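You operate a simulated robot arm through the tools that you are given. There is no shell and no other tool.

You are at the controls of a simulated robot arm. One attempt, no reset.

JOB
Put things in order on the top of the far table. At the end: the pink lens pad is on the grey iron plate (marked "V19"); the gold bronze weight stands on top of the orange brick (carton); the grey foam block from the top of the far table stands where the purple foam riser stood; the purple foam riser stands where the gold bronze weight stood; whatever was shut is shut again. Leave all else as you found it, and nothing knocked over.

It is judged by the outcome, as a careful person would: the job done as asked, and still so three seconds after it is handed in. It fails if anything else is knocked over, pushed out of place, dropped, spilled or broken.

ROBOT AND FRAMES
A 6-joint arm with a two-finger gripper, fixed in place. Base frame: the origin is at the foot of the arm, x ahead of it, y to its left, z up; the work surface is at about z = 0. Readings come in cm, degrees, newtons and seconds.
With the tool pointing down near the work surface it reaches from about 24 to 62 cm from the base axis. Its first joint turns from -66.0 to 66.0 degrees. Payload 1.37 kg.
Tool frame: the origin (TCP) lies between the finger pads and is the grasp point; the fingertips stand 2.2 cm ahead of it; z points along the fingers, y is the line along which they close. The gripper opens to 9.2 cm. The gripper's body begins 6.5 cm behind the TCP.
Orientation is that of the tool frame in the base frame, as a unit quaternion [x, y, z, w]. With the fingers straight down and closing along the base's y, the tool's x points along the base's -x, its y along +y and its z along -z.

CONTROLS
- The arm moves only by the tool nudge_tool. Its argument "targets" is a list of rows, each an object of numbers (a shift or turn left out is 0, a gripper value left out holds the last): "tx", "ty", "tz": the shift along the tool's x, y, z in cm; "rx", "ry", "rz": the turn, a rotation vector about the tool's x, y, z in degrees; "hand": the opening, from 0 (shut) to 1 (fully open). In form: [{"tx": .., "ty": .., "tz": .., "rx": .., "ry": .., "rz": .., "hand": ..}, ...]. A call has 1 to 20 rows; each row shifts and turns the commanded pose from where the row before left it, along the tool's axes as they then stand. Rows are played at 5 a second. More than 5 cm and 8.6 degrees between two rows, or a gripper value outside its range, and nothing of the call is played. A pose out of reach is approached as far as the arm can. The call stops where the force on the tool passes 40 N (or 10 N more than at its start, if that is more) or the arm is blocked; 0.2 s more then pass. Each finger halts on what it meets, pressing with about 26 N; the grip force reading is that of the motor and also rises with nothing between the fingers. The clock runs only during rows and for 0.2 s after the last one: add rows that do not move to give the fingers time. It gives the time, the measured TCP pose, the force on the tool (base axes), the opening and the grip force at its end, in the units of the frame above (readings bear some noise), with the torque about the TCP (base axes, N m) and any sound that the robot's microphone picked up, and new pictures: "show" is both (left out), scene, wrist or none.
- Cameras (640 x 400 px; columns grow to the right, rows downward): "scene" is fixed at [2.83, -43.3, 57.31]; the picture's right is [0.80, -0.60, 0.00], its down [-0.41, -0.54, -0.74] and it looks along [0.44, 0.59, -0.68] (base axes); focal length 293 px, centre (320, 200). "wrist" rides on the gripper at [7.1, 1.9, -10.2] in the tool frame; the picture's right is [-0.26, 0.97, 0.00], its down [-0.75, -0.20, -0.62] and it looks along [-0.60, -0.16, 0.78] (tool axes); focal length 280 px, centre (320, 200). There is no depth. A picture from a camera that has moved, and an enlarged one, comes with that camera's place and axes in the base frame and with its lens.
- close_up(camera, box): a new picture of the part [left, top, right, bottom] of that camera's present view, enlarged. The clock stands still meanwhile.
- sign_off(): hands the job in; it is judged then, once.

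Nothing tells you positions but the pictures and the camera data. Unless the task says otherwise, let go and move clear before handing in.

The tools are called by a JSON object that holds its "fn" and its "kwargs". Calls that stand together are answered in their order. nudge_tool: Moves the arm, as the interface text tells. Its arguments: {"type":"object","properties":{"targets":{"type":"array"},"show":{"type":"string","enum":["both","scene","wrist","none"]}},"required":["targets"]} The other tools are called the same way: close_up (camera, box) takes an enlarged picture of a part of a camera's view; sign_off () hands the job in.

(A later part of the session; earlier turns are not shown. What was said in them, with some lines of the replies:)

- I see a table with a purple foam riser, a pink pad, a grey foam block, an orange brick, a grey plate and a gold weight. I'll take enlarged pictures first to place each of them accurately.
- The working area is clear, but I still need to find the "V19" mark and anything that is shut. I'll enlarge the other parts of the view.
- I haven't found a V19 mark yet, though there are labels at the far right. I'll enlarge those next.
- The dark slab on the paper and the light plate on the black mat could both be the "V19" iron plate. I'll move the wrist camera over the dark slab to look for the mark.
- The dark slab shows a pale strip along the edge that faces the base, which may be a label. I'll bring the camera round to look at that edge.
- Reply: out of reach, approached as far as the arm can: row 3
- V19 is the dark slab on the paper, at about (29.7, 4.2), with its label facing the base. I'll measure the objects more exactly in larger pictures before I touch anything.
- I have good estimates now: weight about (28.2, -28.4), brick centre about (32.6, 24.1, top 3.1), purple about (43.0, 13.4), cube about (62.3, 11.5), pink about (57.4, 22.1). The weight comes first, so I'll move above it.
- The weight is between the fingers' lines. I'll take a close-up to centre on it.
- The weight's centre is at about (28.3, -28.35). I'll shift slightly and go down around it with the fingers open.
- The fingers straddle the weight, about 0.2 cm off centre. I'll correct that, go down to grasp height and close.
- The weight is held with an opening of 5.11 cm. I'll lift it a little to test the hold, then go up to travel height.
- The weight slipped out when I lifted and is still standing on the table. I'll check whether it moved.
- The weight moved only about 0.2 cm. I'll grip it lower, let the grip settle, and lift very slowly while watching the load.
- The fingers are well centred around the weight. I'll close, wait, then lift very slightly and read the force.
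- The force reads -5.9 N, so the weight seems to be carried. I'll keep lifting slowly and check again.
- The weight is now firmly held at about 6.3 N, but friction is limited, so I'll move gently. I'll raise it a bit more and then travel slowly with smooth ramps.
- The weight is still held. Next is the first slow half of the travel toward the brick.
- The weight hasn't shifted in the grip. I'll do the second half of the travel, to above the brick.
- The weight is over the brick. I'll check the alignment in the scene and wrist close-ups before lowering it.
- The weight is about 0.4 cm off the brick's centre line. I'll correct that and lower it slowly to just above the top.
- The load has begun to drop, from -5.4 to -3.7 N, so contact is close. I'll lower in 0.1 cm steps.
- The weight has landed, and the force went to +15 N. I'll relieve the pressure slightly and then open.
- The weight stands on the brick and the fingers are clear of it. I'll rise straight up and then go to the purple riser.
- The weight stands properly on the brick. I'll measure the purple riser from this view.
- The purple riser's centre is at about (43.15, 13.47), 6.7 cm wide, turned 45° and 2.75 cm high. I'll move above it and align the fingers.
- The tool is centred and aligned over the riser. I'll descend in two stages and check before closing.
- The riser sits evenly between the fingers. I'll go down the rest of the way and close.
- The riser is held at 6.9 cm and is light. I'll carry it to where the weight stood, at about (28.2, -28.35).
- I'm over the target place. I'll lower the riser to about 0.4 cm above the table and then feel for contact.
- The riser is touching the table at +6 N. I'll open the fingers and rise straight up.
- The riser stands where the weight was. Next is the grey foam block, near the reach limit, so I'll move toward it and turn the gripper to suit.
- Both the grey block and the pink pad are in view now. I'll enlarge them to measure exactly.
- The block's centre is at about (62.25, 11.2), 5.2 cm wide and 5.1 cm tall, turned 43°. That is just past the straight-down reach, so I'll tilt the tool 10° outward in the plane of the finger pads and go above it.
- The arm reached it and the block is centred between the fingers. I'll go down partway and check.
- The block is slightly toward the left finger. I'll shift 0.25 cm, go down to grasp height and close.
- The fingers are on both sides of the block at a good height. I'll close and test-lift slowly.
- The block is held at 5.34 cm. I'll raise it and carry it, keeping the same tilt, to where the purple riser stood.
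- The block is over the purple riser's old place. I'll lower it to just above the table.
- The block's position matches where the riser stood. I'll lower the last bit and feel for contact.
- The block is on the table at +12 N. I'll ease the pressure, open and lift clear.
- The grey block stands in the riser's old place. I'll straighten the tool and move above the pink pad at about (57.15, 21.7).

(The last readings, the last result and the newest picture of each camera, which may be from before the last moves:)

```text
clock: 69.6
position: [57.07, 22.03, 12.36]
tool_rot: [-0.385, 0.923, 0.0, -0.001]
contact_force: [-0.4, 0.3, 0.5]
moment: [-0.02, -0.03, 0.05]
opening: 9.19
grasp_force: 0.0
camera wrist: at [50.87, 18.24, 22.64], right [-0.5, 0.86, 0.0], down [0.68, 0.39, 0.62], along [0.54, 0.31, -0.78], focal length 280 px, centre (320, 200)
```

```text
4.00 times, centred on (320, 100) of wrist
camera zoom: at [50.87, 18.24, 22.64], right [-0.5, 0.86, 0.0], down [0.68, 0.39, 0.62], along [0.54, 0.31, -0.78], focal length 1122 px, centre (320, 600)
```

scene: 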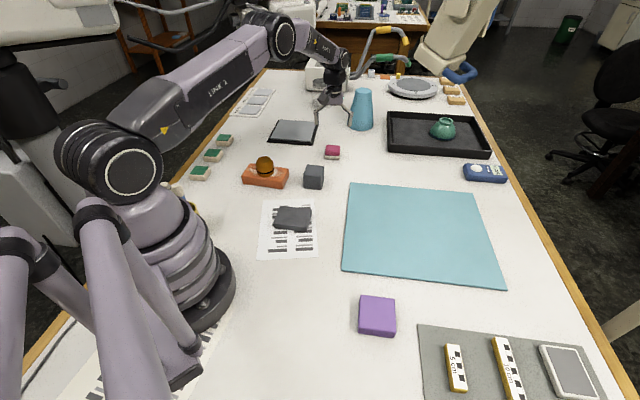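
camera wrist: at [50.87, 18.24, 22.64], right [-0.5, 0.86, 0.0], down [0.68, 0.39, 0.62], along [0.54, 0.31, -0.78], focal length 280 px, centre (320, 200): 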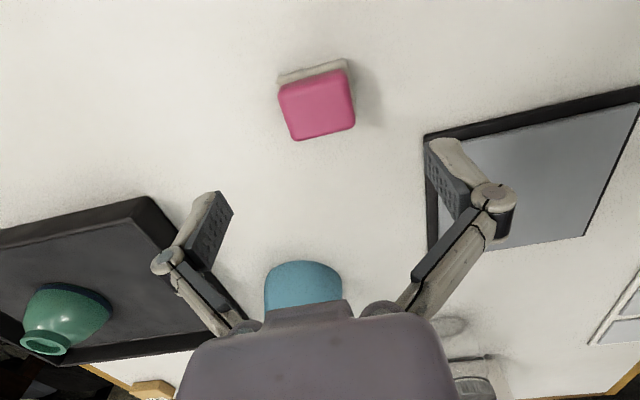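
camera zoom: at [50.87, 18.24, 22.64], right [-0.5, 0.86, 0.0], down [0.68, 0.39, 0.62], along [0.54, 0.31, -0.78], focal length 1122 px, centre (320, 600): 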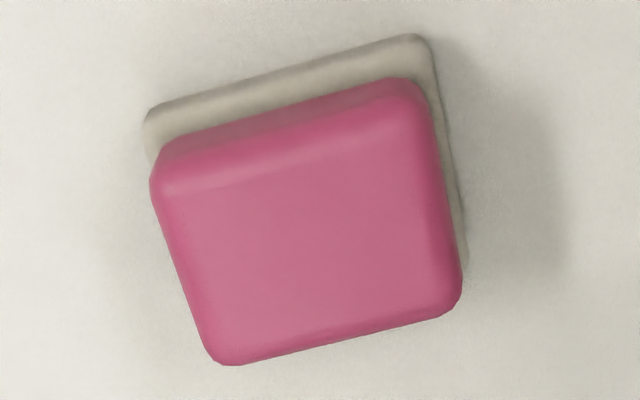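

The pad's centre is at about (57.3, 21.9). I'll shift slightly and descend, keeping the fingertips above its beige base.

{"fn": "nudge_tool", "kwargs": {"targets": [{"tx": -0.05, "ty": -0.25}, {"tz": 3}, {"tz": 3}, {"tz": 1.4}, {}], "show": "both"}}

{"fn": "close_up", "kwargs": {"camera": "scene", "box": [300, 125, 364, 165]}}

```text
clock: 70.8
position: [57.05, 21.69, 5.0]
tool_rot: [-0.385, 0.923, 0.0, 0.001]
contact_force: [0.1, -0.5, -0.6]
moment: [-0.02, 0.01, -0.01]
opening: 9.2
grasp_force: 0.0
camera wrist: at [50.84, 17.89, 15.28], right [-0.5, 0.86, 0.0], down [0.68, 0.39, 0.63], along [0.54, 0.31, -0.78], focal length 280 px, centre (320, 200)
```

scene: 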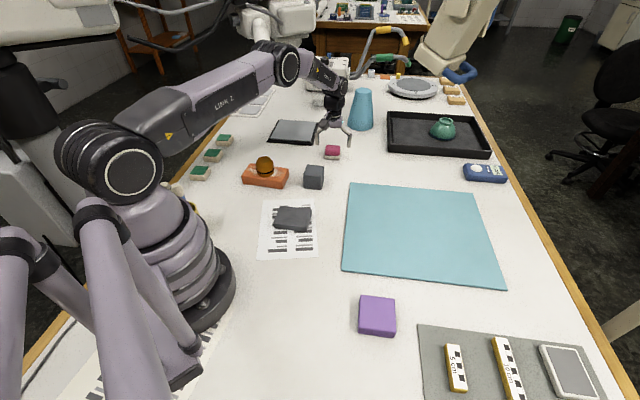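
wrist: 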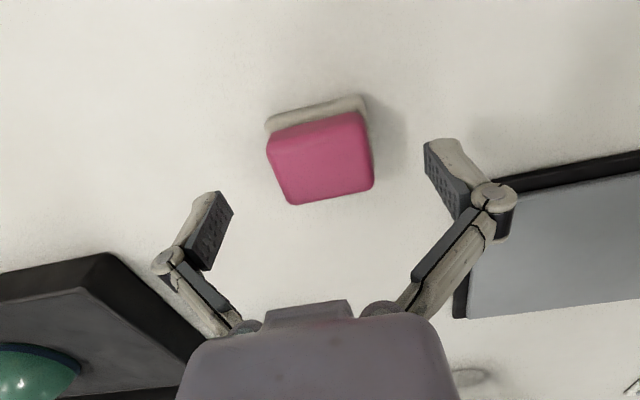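

```text
10.00 times, centred on (332, 145) of scene
camera zoom: at [2.83, -43.3, 57.31], right [0.8, -0.6, 0.0], down [-0.41, -0.54, -0.74], along [0.44, 0.59, -0.68], focal length 2927 px, centre (200, 750)
```

zoom: 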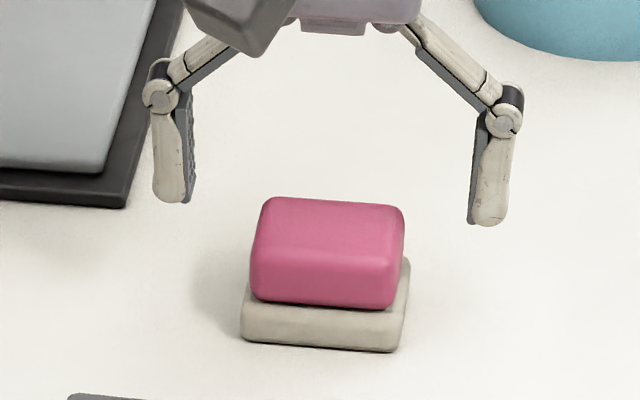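

The pad is centred. I'll go down another 0.9 cm, so that the fingers take only the pink part, and close.

{"fn": "nudge_tool", "kwargs": {"targets": [{"tz": 0.9}, {}, {"hand": 0.7}, {"hand": 0.6}, {"hand": 0.5}, {"hand": 0.45}, {"hand": 0.4}, {"hand": 0.4}, {"hand": 0.4}], "show": "both"}}

{"fn": "close_up", "kwargs": {"camera": "scene", "box": [300, 125, 364, 165]}}

```text
clock: 72.8
position: [57.12, 21.86, 4.12]
tool_rot: [-0.385, 0.923, 0.0, 0.0]
contact_force: [0.3, 0.4, 3.0]
moment: [0.05, 0.08, 0.0]
opening: 4.89
grasp_force: 26.1
camera wrist: at [50.87, 17.91, 14.34], right [-0.5, 0.86, 0.0], down [0.67, 0.39, 0.63], along [0.54, 0.31, -0.78], focal length 280 px, centre (320, 200)
```

scene: 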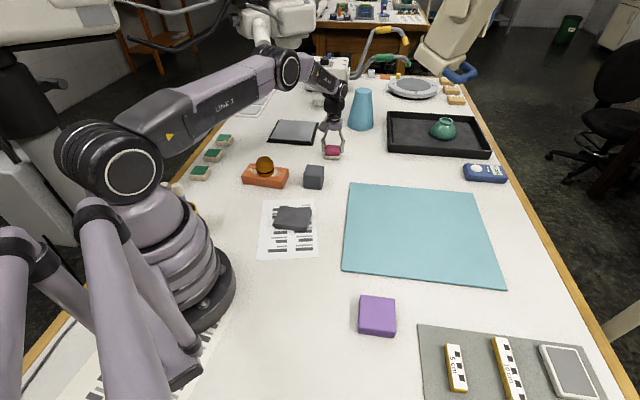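
wrist: 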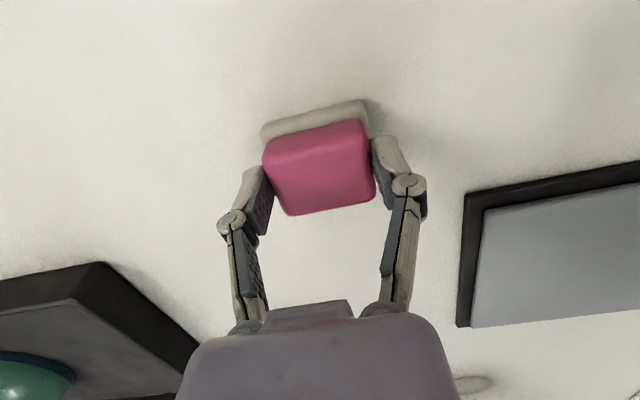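

```text
10.00 times, centred on (332, 145) of scene
camera zoom: at [2.83, -43.3, 57.31], right [0.8, -0.6, 0.0], down [-0.41, -0.54, -0.74], along [0.44, 0.59, -0.68], focal length 2927 px, centre (200, 750)
```

zoom: 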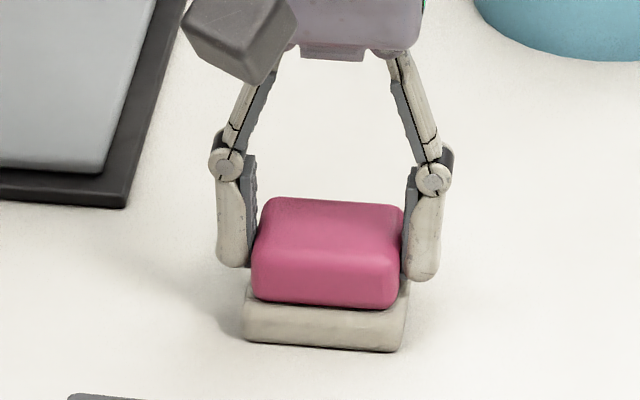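

The pad is gripped at 4.89 cm. I'll lift it slowly and see whether the beige base stays put.

{"fn": "nudge_tool", "kwargs": {"targets": [{"tz": -0.1}, {"tz": -0.2}, {"tz": -0.3}, {"tz": -0.4}, {"tz": -0.3}, {"tz": -0.2}, {}], "show": "both"}}

{"fn": "close_up", "kwargs": {"camera": "scene", "box": [300, 125, 364, 165]}}

```text
clock: 74.4
position: [57.11, 21.72, 5.54]
tool_rot: [-0.386, 0.923, 0.0, 0.0]
contact_force: [0.5, 0.6, -0.4]
moment: [0.01, -0.01, 0.02]
opening: 4.91
grasp_force: 26.3
camera wrist: at [50.85, 17.86, 15.87], right [-0.5, 0.86, 0.0], down [0.68, 0.39, 0.62], along [0.54, 0.31, -0.78], focal length 280 px, centre (320, 200)
```

scene: 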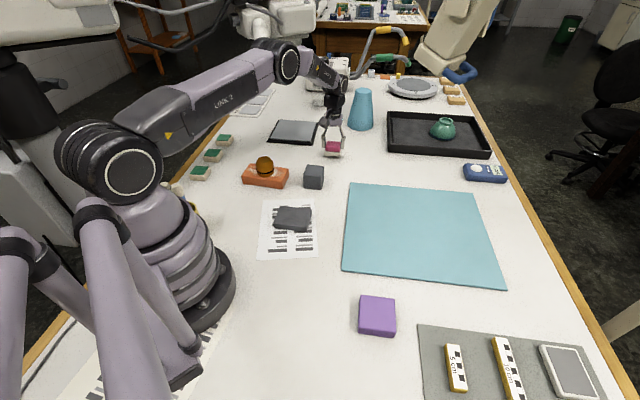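
wrist: 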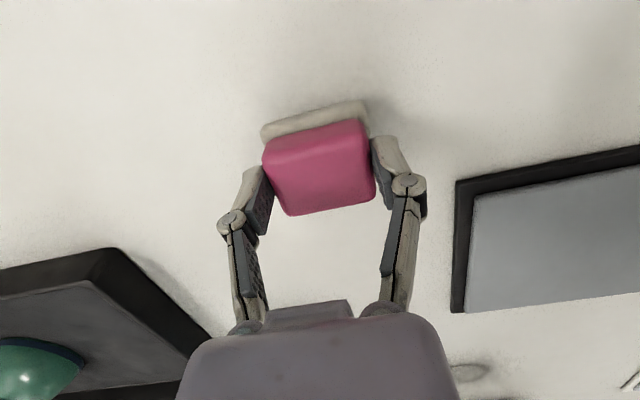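

```text
10.00 times, centred on (332, 145) of scene
camera zoom: at [2.83, -43.3, 57.31], right [0.8, -0.6, 0.0], down [-0.41, -0.54, -0.74], along [0.44, 0.59, -0.68], focal length 2927 px, centre (200, 750)
```

zoom: 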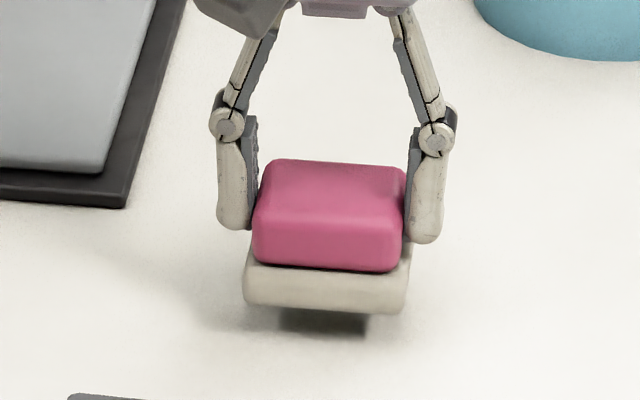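

The beige base is part of the pad and comes up with it. I'll carry it high over the grey block to above the V19 plate, at about (29.6, 4.2).

{"fn": "nudge_tool", "kwargs": {"targets": [{"tz": -1}, {"tz": -2}, {"tz": -2.2}, {"tz": -2}, {"tz": -1.2}, {"tx": 0.976, "ty": 0.217}, {"tx": 1.952, "ty": 0.434}, {"tx": 2.928, "ty": 0.652}, {"tx": 2.928, "ty": 0.652}, {"tx": 2.928, "ty": 0.652}, {"tx": 2.928, "ty": 0.652}, {"tx": 2.928, "ty": 0.652}, {"tx": 2.928, "ty": 0.652}, {"tx": 2.928, "ty": 0.652}, {"tx": 2.928, "ty": 0.652}, {"tx": 2.928, "ty": 0.652}, {"tx": 1.952, "ty": 0.434}, {"tx": 0.634, "ty": 0.141}, {}], "show": "both"}}

```text
clock: 78.4
position: [29.76, 3.85, 14.25]
tool_rot: [-0.384, 0.923, 0.0, 0.0]
contact_force: [0.3, -0.3, -0.3]
moment: [0.0, 0.0, -0.01]
opening: 4.88
grasp_force: 26.0
camera wrist: at [23.49, 0.05, 24.4], right [-0.5, 0.86, 0.0], down [0.68, 0.39, 0.63], along [0.54, 0.31, -0.78], focal length 280 px, centre (320, 200)
```

scene: 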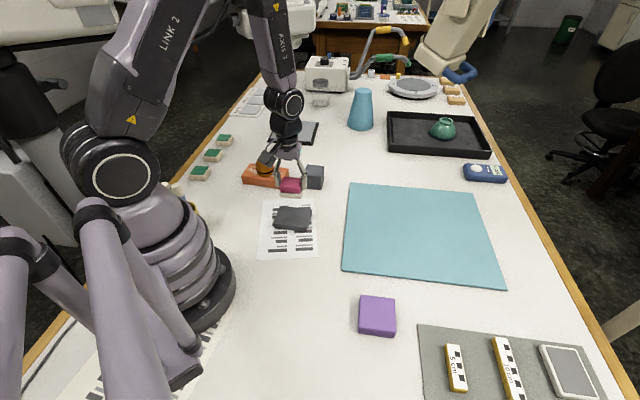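
wrist: 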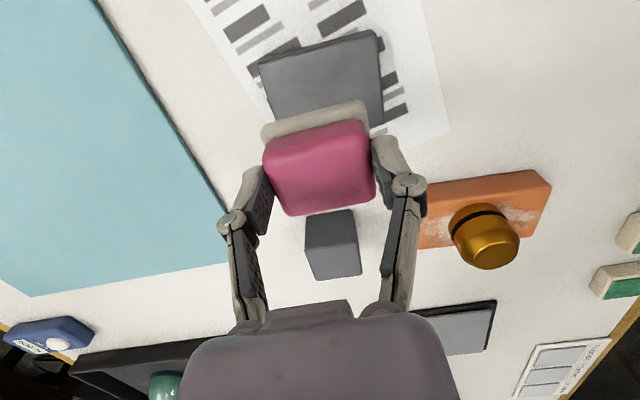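

The pad is above the plate. I'll enlarge both views to check the alignment before lowering.

{"fn": "close_up", "kwargs": {"camera": "wrist", "box": [230, 10, 410, 150]}}

{"fn": "close_up", "kwargs": {"camera": "scene", "box": [250, 165, 346, 245]}}

```text
2.86 times, centred on (320, 80) of wrist
camera zoom: at [23.49, 0.05, 24.4], right [-0.5, 0.86, 0.0], down [0.68, 0.39, 0.63], along [0.54, 0.31, -0.78], focal length 801 px, centre (320, 543)
```

zoom: 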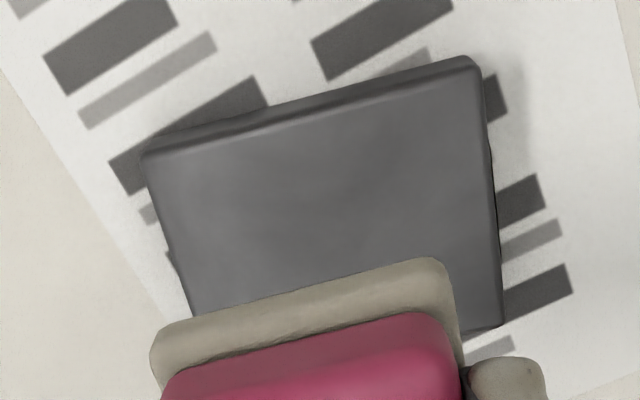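

```text
5.00 times, centred on (298, 205) of scene
camera zoom: at [2.83, -43.3, 57.31], right [0.8, -0.6, 0.0], down [-0.41, -0.54, -0.74], along [0.44, 0.59, -0.68], focal length 1463 px, centre (430, 175)
```

zoom: 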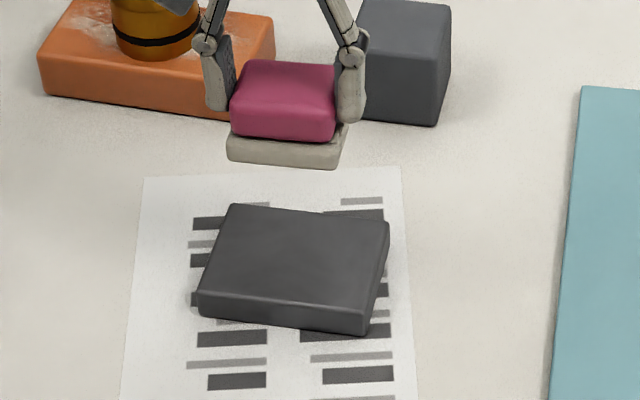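

The plate's centre is confirmed at about (29.6, 4.1). I'll correct slightly and lower the pad to just above it.

{"fn": "nudge_tool", "kwargs": {"targets": [{"tx": 0.1, "ty": 0.17}, {"tz": 1}, {"tz": 2}, {"tz": 2}, {"tz": 1.5}, {"tz": 0.8}, {"tz": 0.4}, {}], "show": "both"}}

{"fn": "close_up", "kwargs": {"camera": "scene", "box": [250, 185, 346, 245]}}

```text
clock: 80.2
position: [29.46, 3.98, 6.41]
tool_rot: [-0.385, 0.923, 0.0, 0.0]
contact_force: [-0.4, 0.4, -0.2]
moment: [-0.02, 0.01, 0.01]
opening: 4.91
grasp_force: 25.8
camera wrist: at [23.25, 0.22, 16.6], right [-0.5, 0.86, 0.0], down [0.68, 0.39, 0.63], along [0.54, 0.31, -0.78], focal length 280 px, centre (320, 200)
```

scene: 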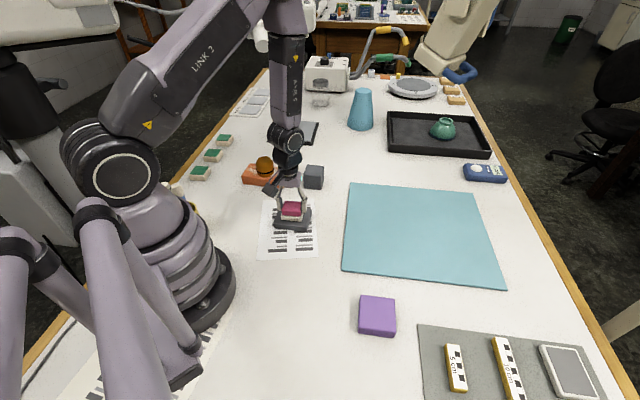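
wrist: 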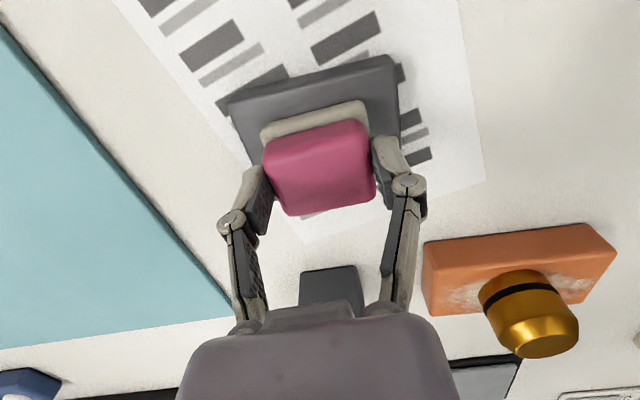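

```text
6.67 times, centred on (298, 215) of scene
camera zoom: at [2.83, -43.3, 57.31], right [0.8, -0.6, 0.0], down [-0.41, -0.54, -0.74], along [0.44, 0.59, -0.68], focal length 1951 px, centre (467, 100)
```

zoom: 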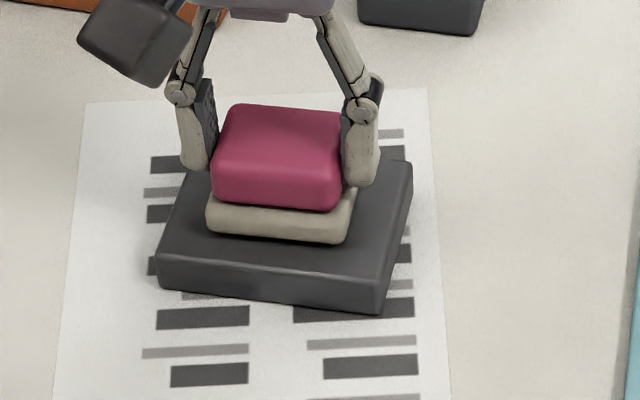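

The pad is well over the plate. I'll lower it in small steps until it touches.

{"fn": "nudge_tool", "kwargs": {"targets": [{"tz": 0.15}, {"tz": 0.1}, {}], "show": "none"}}

```text
clock: 81.0
position: [29.57, 3.98, 6.15]
tool_rot: [-0.385, 0.923, 0.0, 0.0]
contact_force: [0.2, 0.6, 0.3]
moment: [-0.01, -0.02, -0.01]
opening: 4.9
grasp_force: 25.7
```

{"fn": "nudge_tool", "kwargs": {"targets": [{"tz": 0.1}, {}], "show": "none"}}

```text
clock: 81.6
position: [29.56, 3.91, 6.02]
tool_rot: [-0.385, 0.923, 0.0, 0.001]
contact_force: [-3.6, 2.9, 16.6]
moment: [0.1, 0.07, -0.03]
opening: 4.9
grasp_force: 26.5
```

The pad touches the plate at +16 N. I'll relieve the pressure, then release and rise.

{"fn": "nudge_tool", "kwargs": {"targets": [{"tz": -0.06}, {}], "show": "none"}}

{"fn": "nudge_tool", "kwargs": {"targets": [{"hand": 0.6}, {"hand": 0.65}, {"hand": 0.7}, {"hand": 0.75}, {"hand": 0.75}, {"tz": -1}, {"tz": -2}, {"tz": -4}, {"tz": -4}, {"tz": -4}, {}], "show": "both"}}

{"fn": "close_up", "kwargs": {"camera": "scene", "box": [250, 185, 346, 245]}}

```text
clock: 82.2
position: [29.64, 3.99, 5.91]
tool_rot: [-0.385, 0.923, 0.001, 0.0]
contact_force: [-1.4, 2.3, 10.4]
moment: [0.04, 0.09, 0.02]
opening: 4.9
grasp_force: 26.3
```

```text
clock: 84.6
position: [29.41, 3.84, 21.17]
tool_rot: [-0.384, 0.923, -0.001, 0.0]
contact_force: [0.0, 0.8, 0.0]
moment: [0.02, -0.05, -0.02]
opening: 6.88
grasp_force: 0.1
camera wrist: at [23.15, 0.13, 31.42], right [-0.5, 0.86, 0.0], down [0.68, 0.39, 0.62], along [0.54, 0.31, -0.78], focal length 280 px, centre (320, 200)
```

scene: 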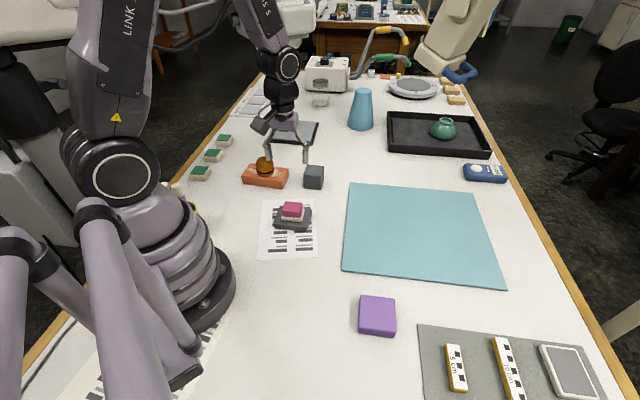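
wrist: 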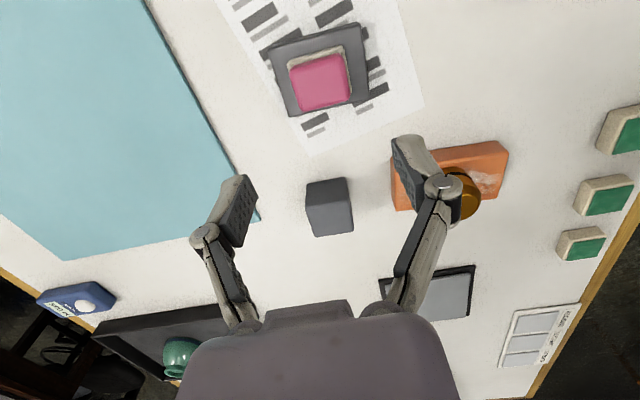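

```text
6.67 times, centred on (298, 215) of scene
camera zoom: at [2.83, -43.3, 57.31], right [0.8, -0.6, 0.0], down [-0.41, -0.54, -0.74], along [0.44, 0.59, -0.68], focal length 1951 px, centre (467, 100)
```

zoom: 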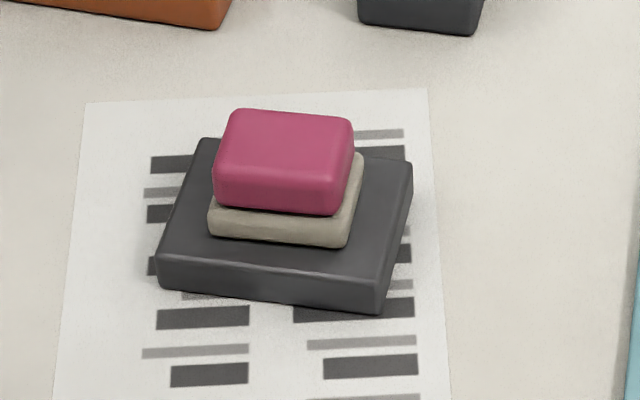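

The pad rests flat on the V19 plate. I'll check the riser, the weight and the block once more before handing in.

{"fn": "close_up", "kwargs": {"camera": "scene", "box": [320, 270, 440, 345]}}

{"fn": "close_up", "kwargs": {"camera": "scene", "box": [230, 100, 390, 200]}}

{"fn": "close_up", "kwargs": {"camera": "scene", "box": [180, 60, 500, 260]}}

```text
5.33 times, centred on (380, 308) of scene
camera zoom: at [2.83, -43.3, 57.31], right [0.8, -0.6, 0.0], down [-0.41, -0.54, -0.74], along [0.44, 0.59, -0.68], focal length 1561 px, centre (0, -373)
```

zoom: 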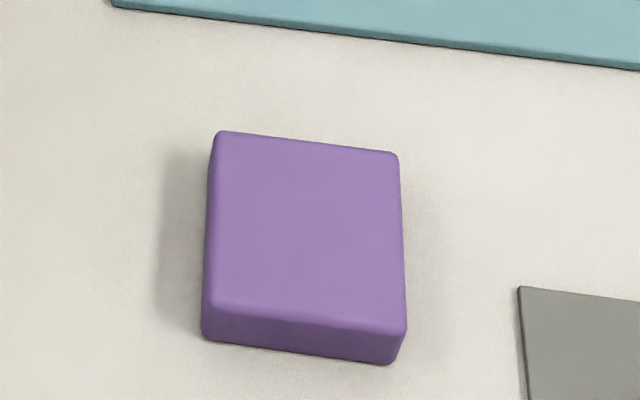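

```text
4.00 times, centred on (310, 150) of scene
camera zoom: at [2.83, -43.3, 57.31], right [0.8, -0.6, 0.0], down [-0.41, -0.54, -0.74], along [0.44, 0.59, -0.68], focal length 1171 px, centre (360, 400)
```

zoom: 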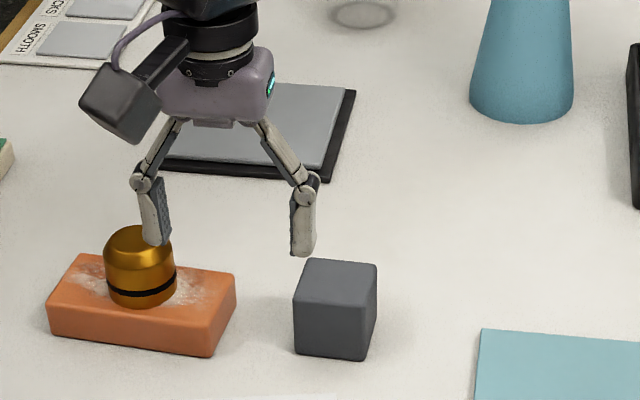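

```text
2.00 times, centred on (340, 160) of scene
camera zoom: at [2.83, -43.3, 57.31], right [0.8, -0.6, 0.0], down [-0.41, -0.54, -0.74], along [0.44, 0.59, -0.68], focal length 585 px, centre (280, 280)
```

zoom: 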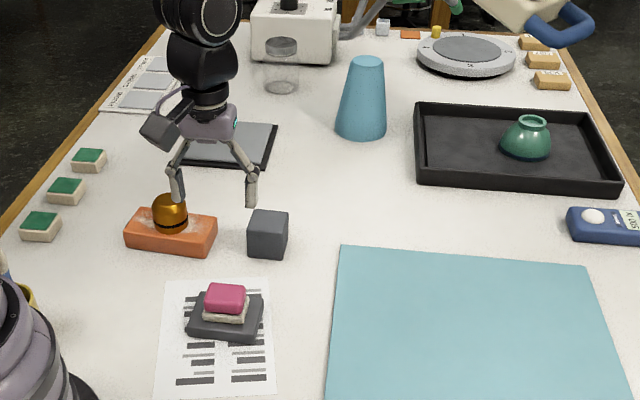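

Everything is in place: the pad on V19, the weight on the brick, the grey block where the riser stood and the riser where the weight stood. I opened nothing and the gripper is empty and clear, so I'm handing in.

{"fn": "sign_off", "kwargs": {}}

```text
The job is handed in.
```

I finished all four moves and handed the job in. In the last pictures, everything is standing where you asked:

- **Pink lens pad:** it lies flat on the grey iron plate marked "V19". Its beige base turned out to be part of the pad, so it moved too.
- **Gold bronze weight:** it stands near the centre of the orange brick.
- **Grey foam block:** it stands upright where the purple riser stood. The only grey foam block in reach was the dark grey cube, so I took that to be the one you meant.
- **Purple foam riser:** it stands where the weight stood, to within about half a centimetre.

The weight slipped from the gripper on my first lift. It stayed upright and moved only about 0.2 cm on the table, so I gripped it lower and carried it slowly.

I opened nothing, so there was nothing to shut again. I saw nothing else knocked over or out of place, and the gripper is empty and clear of everything.
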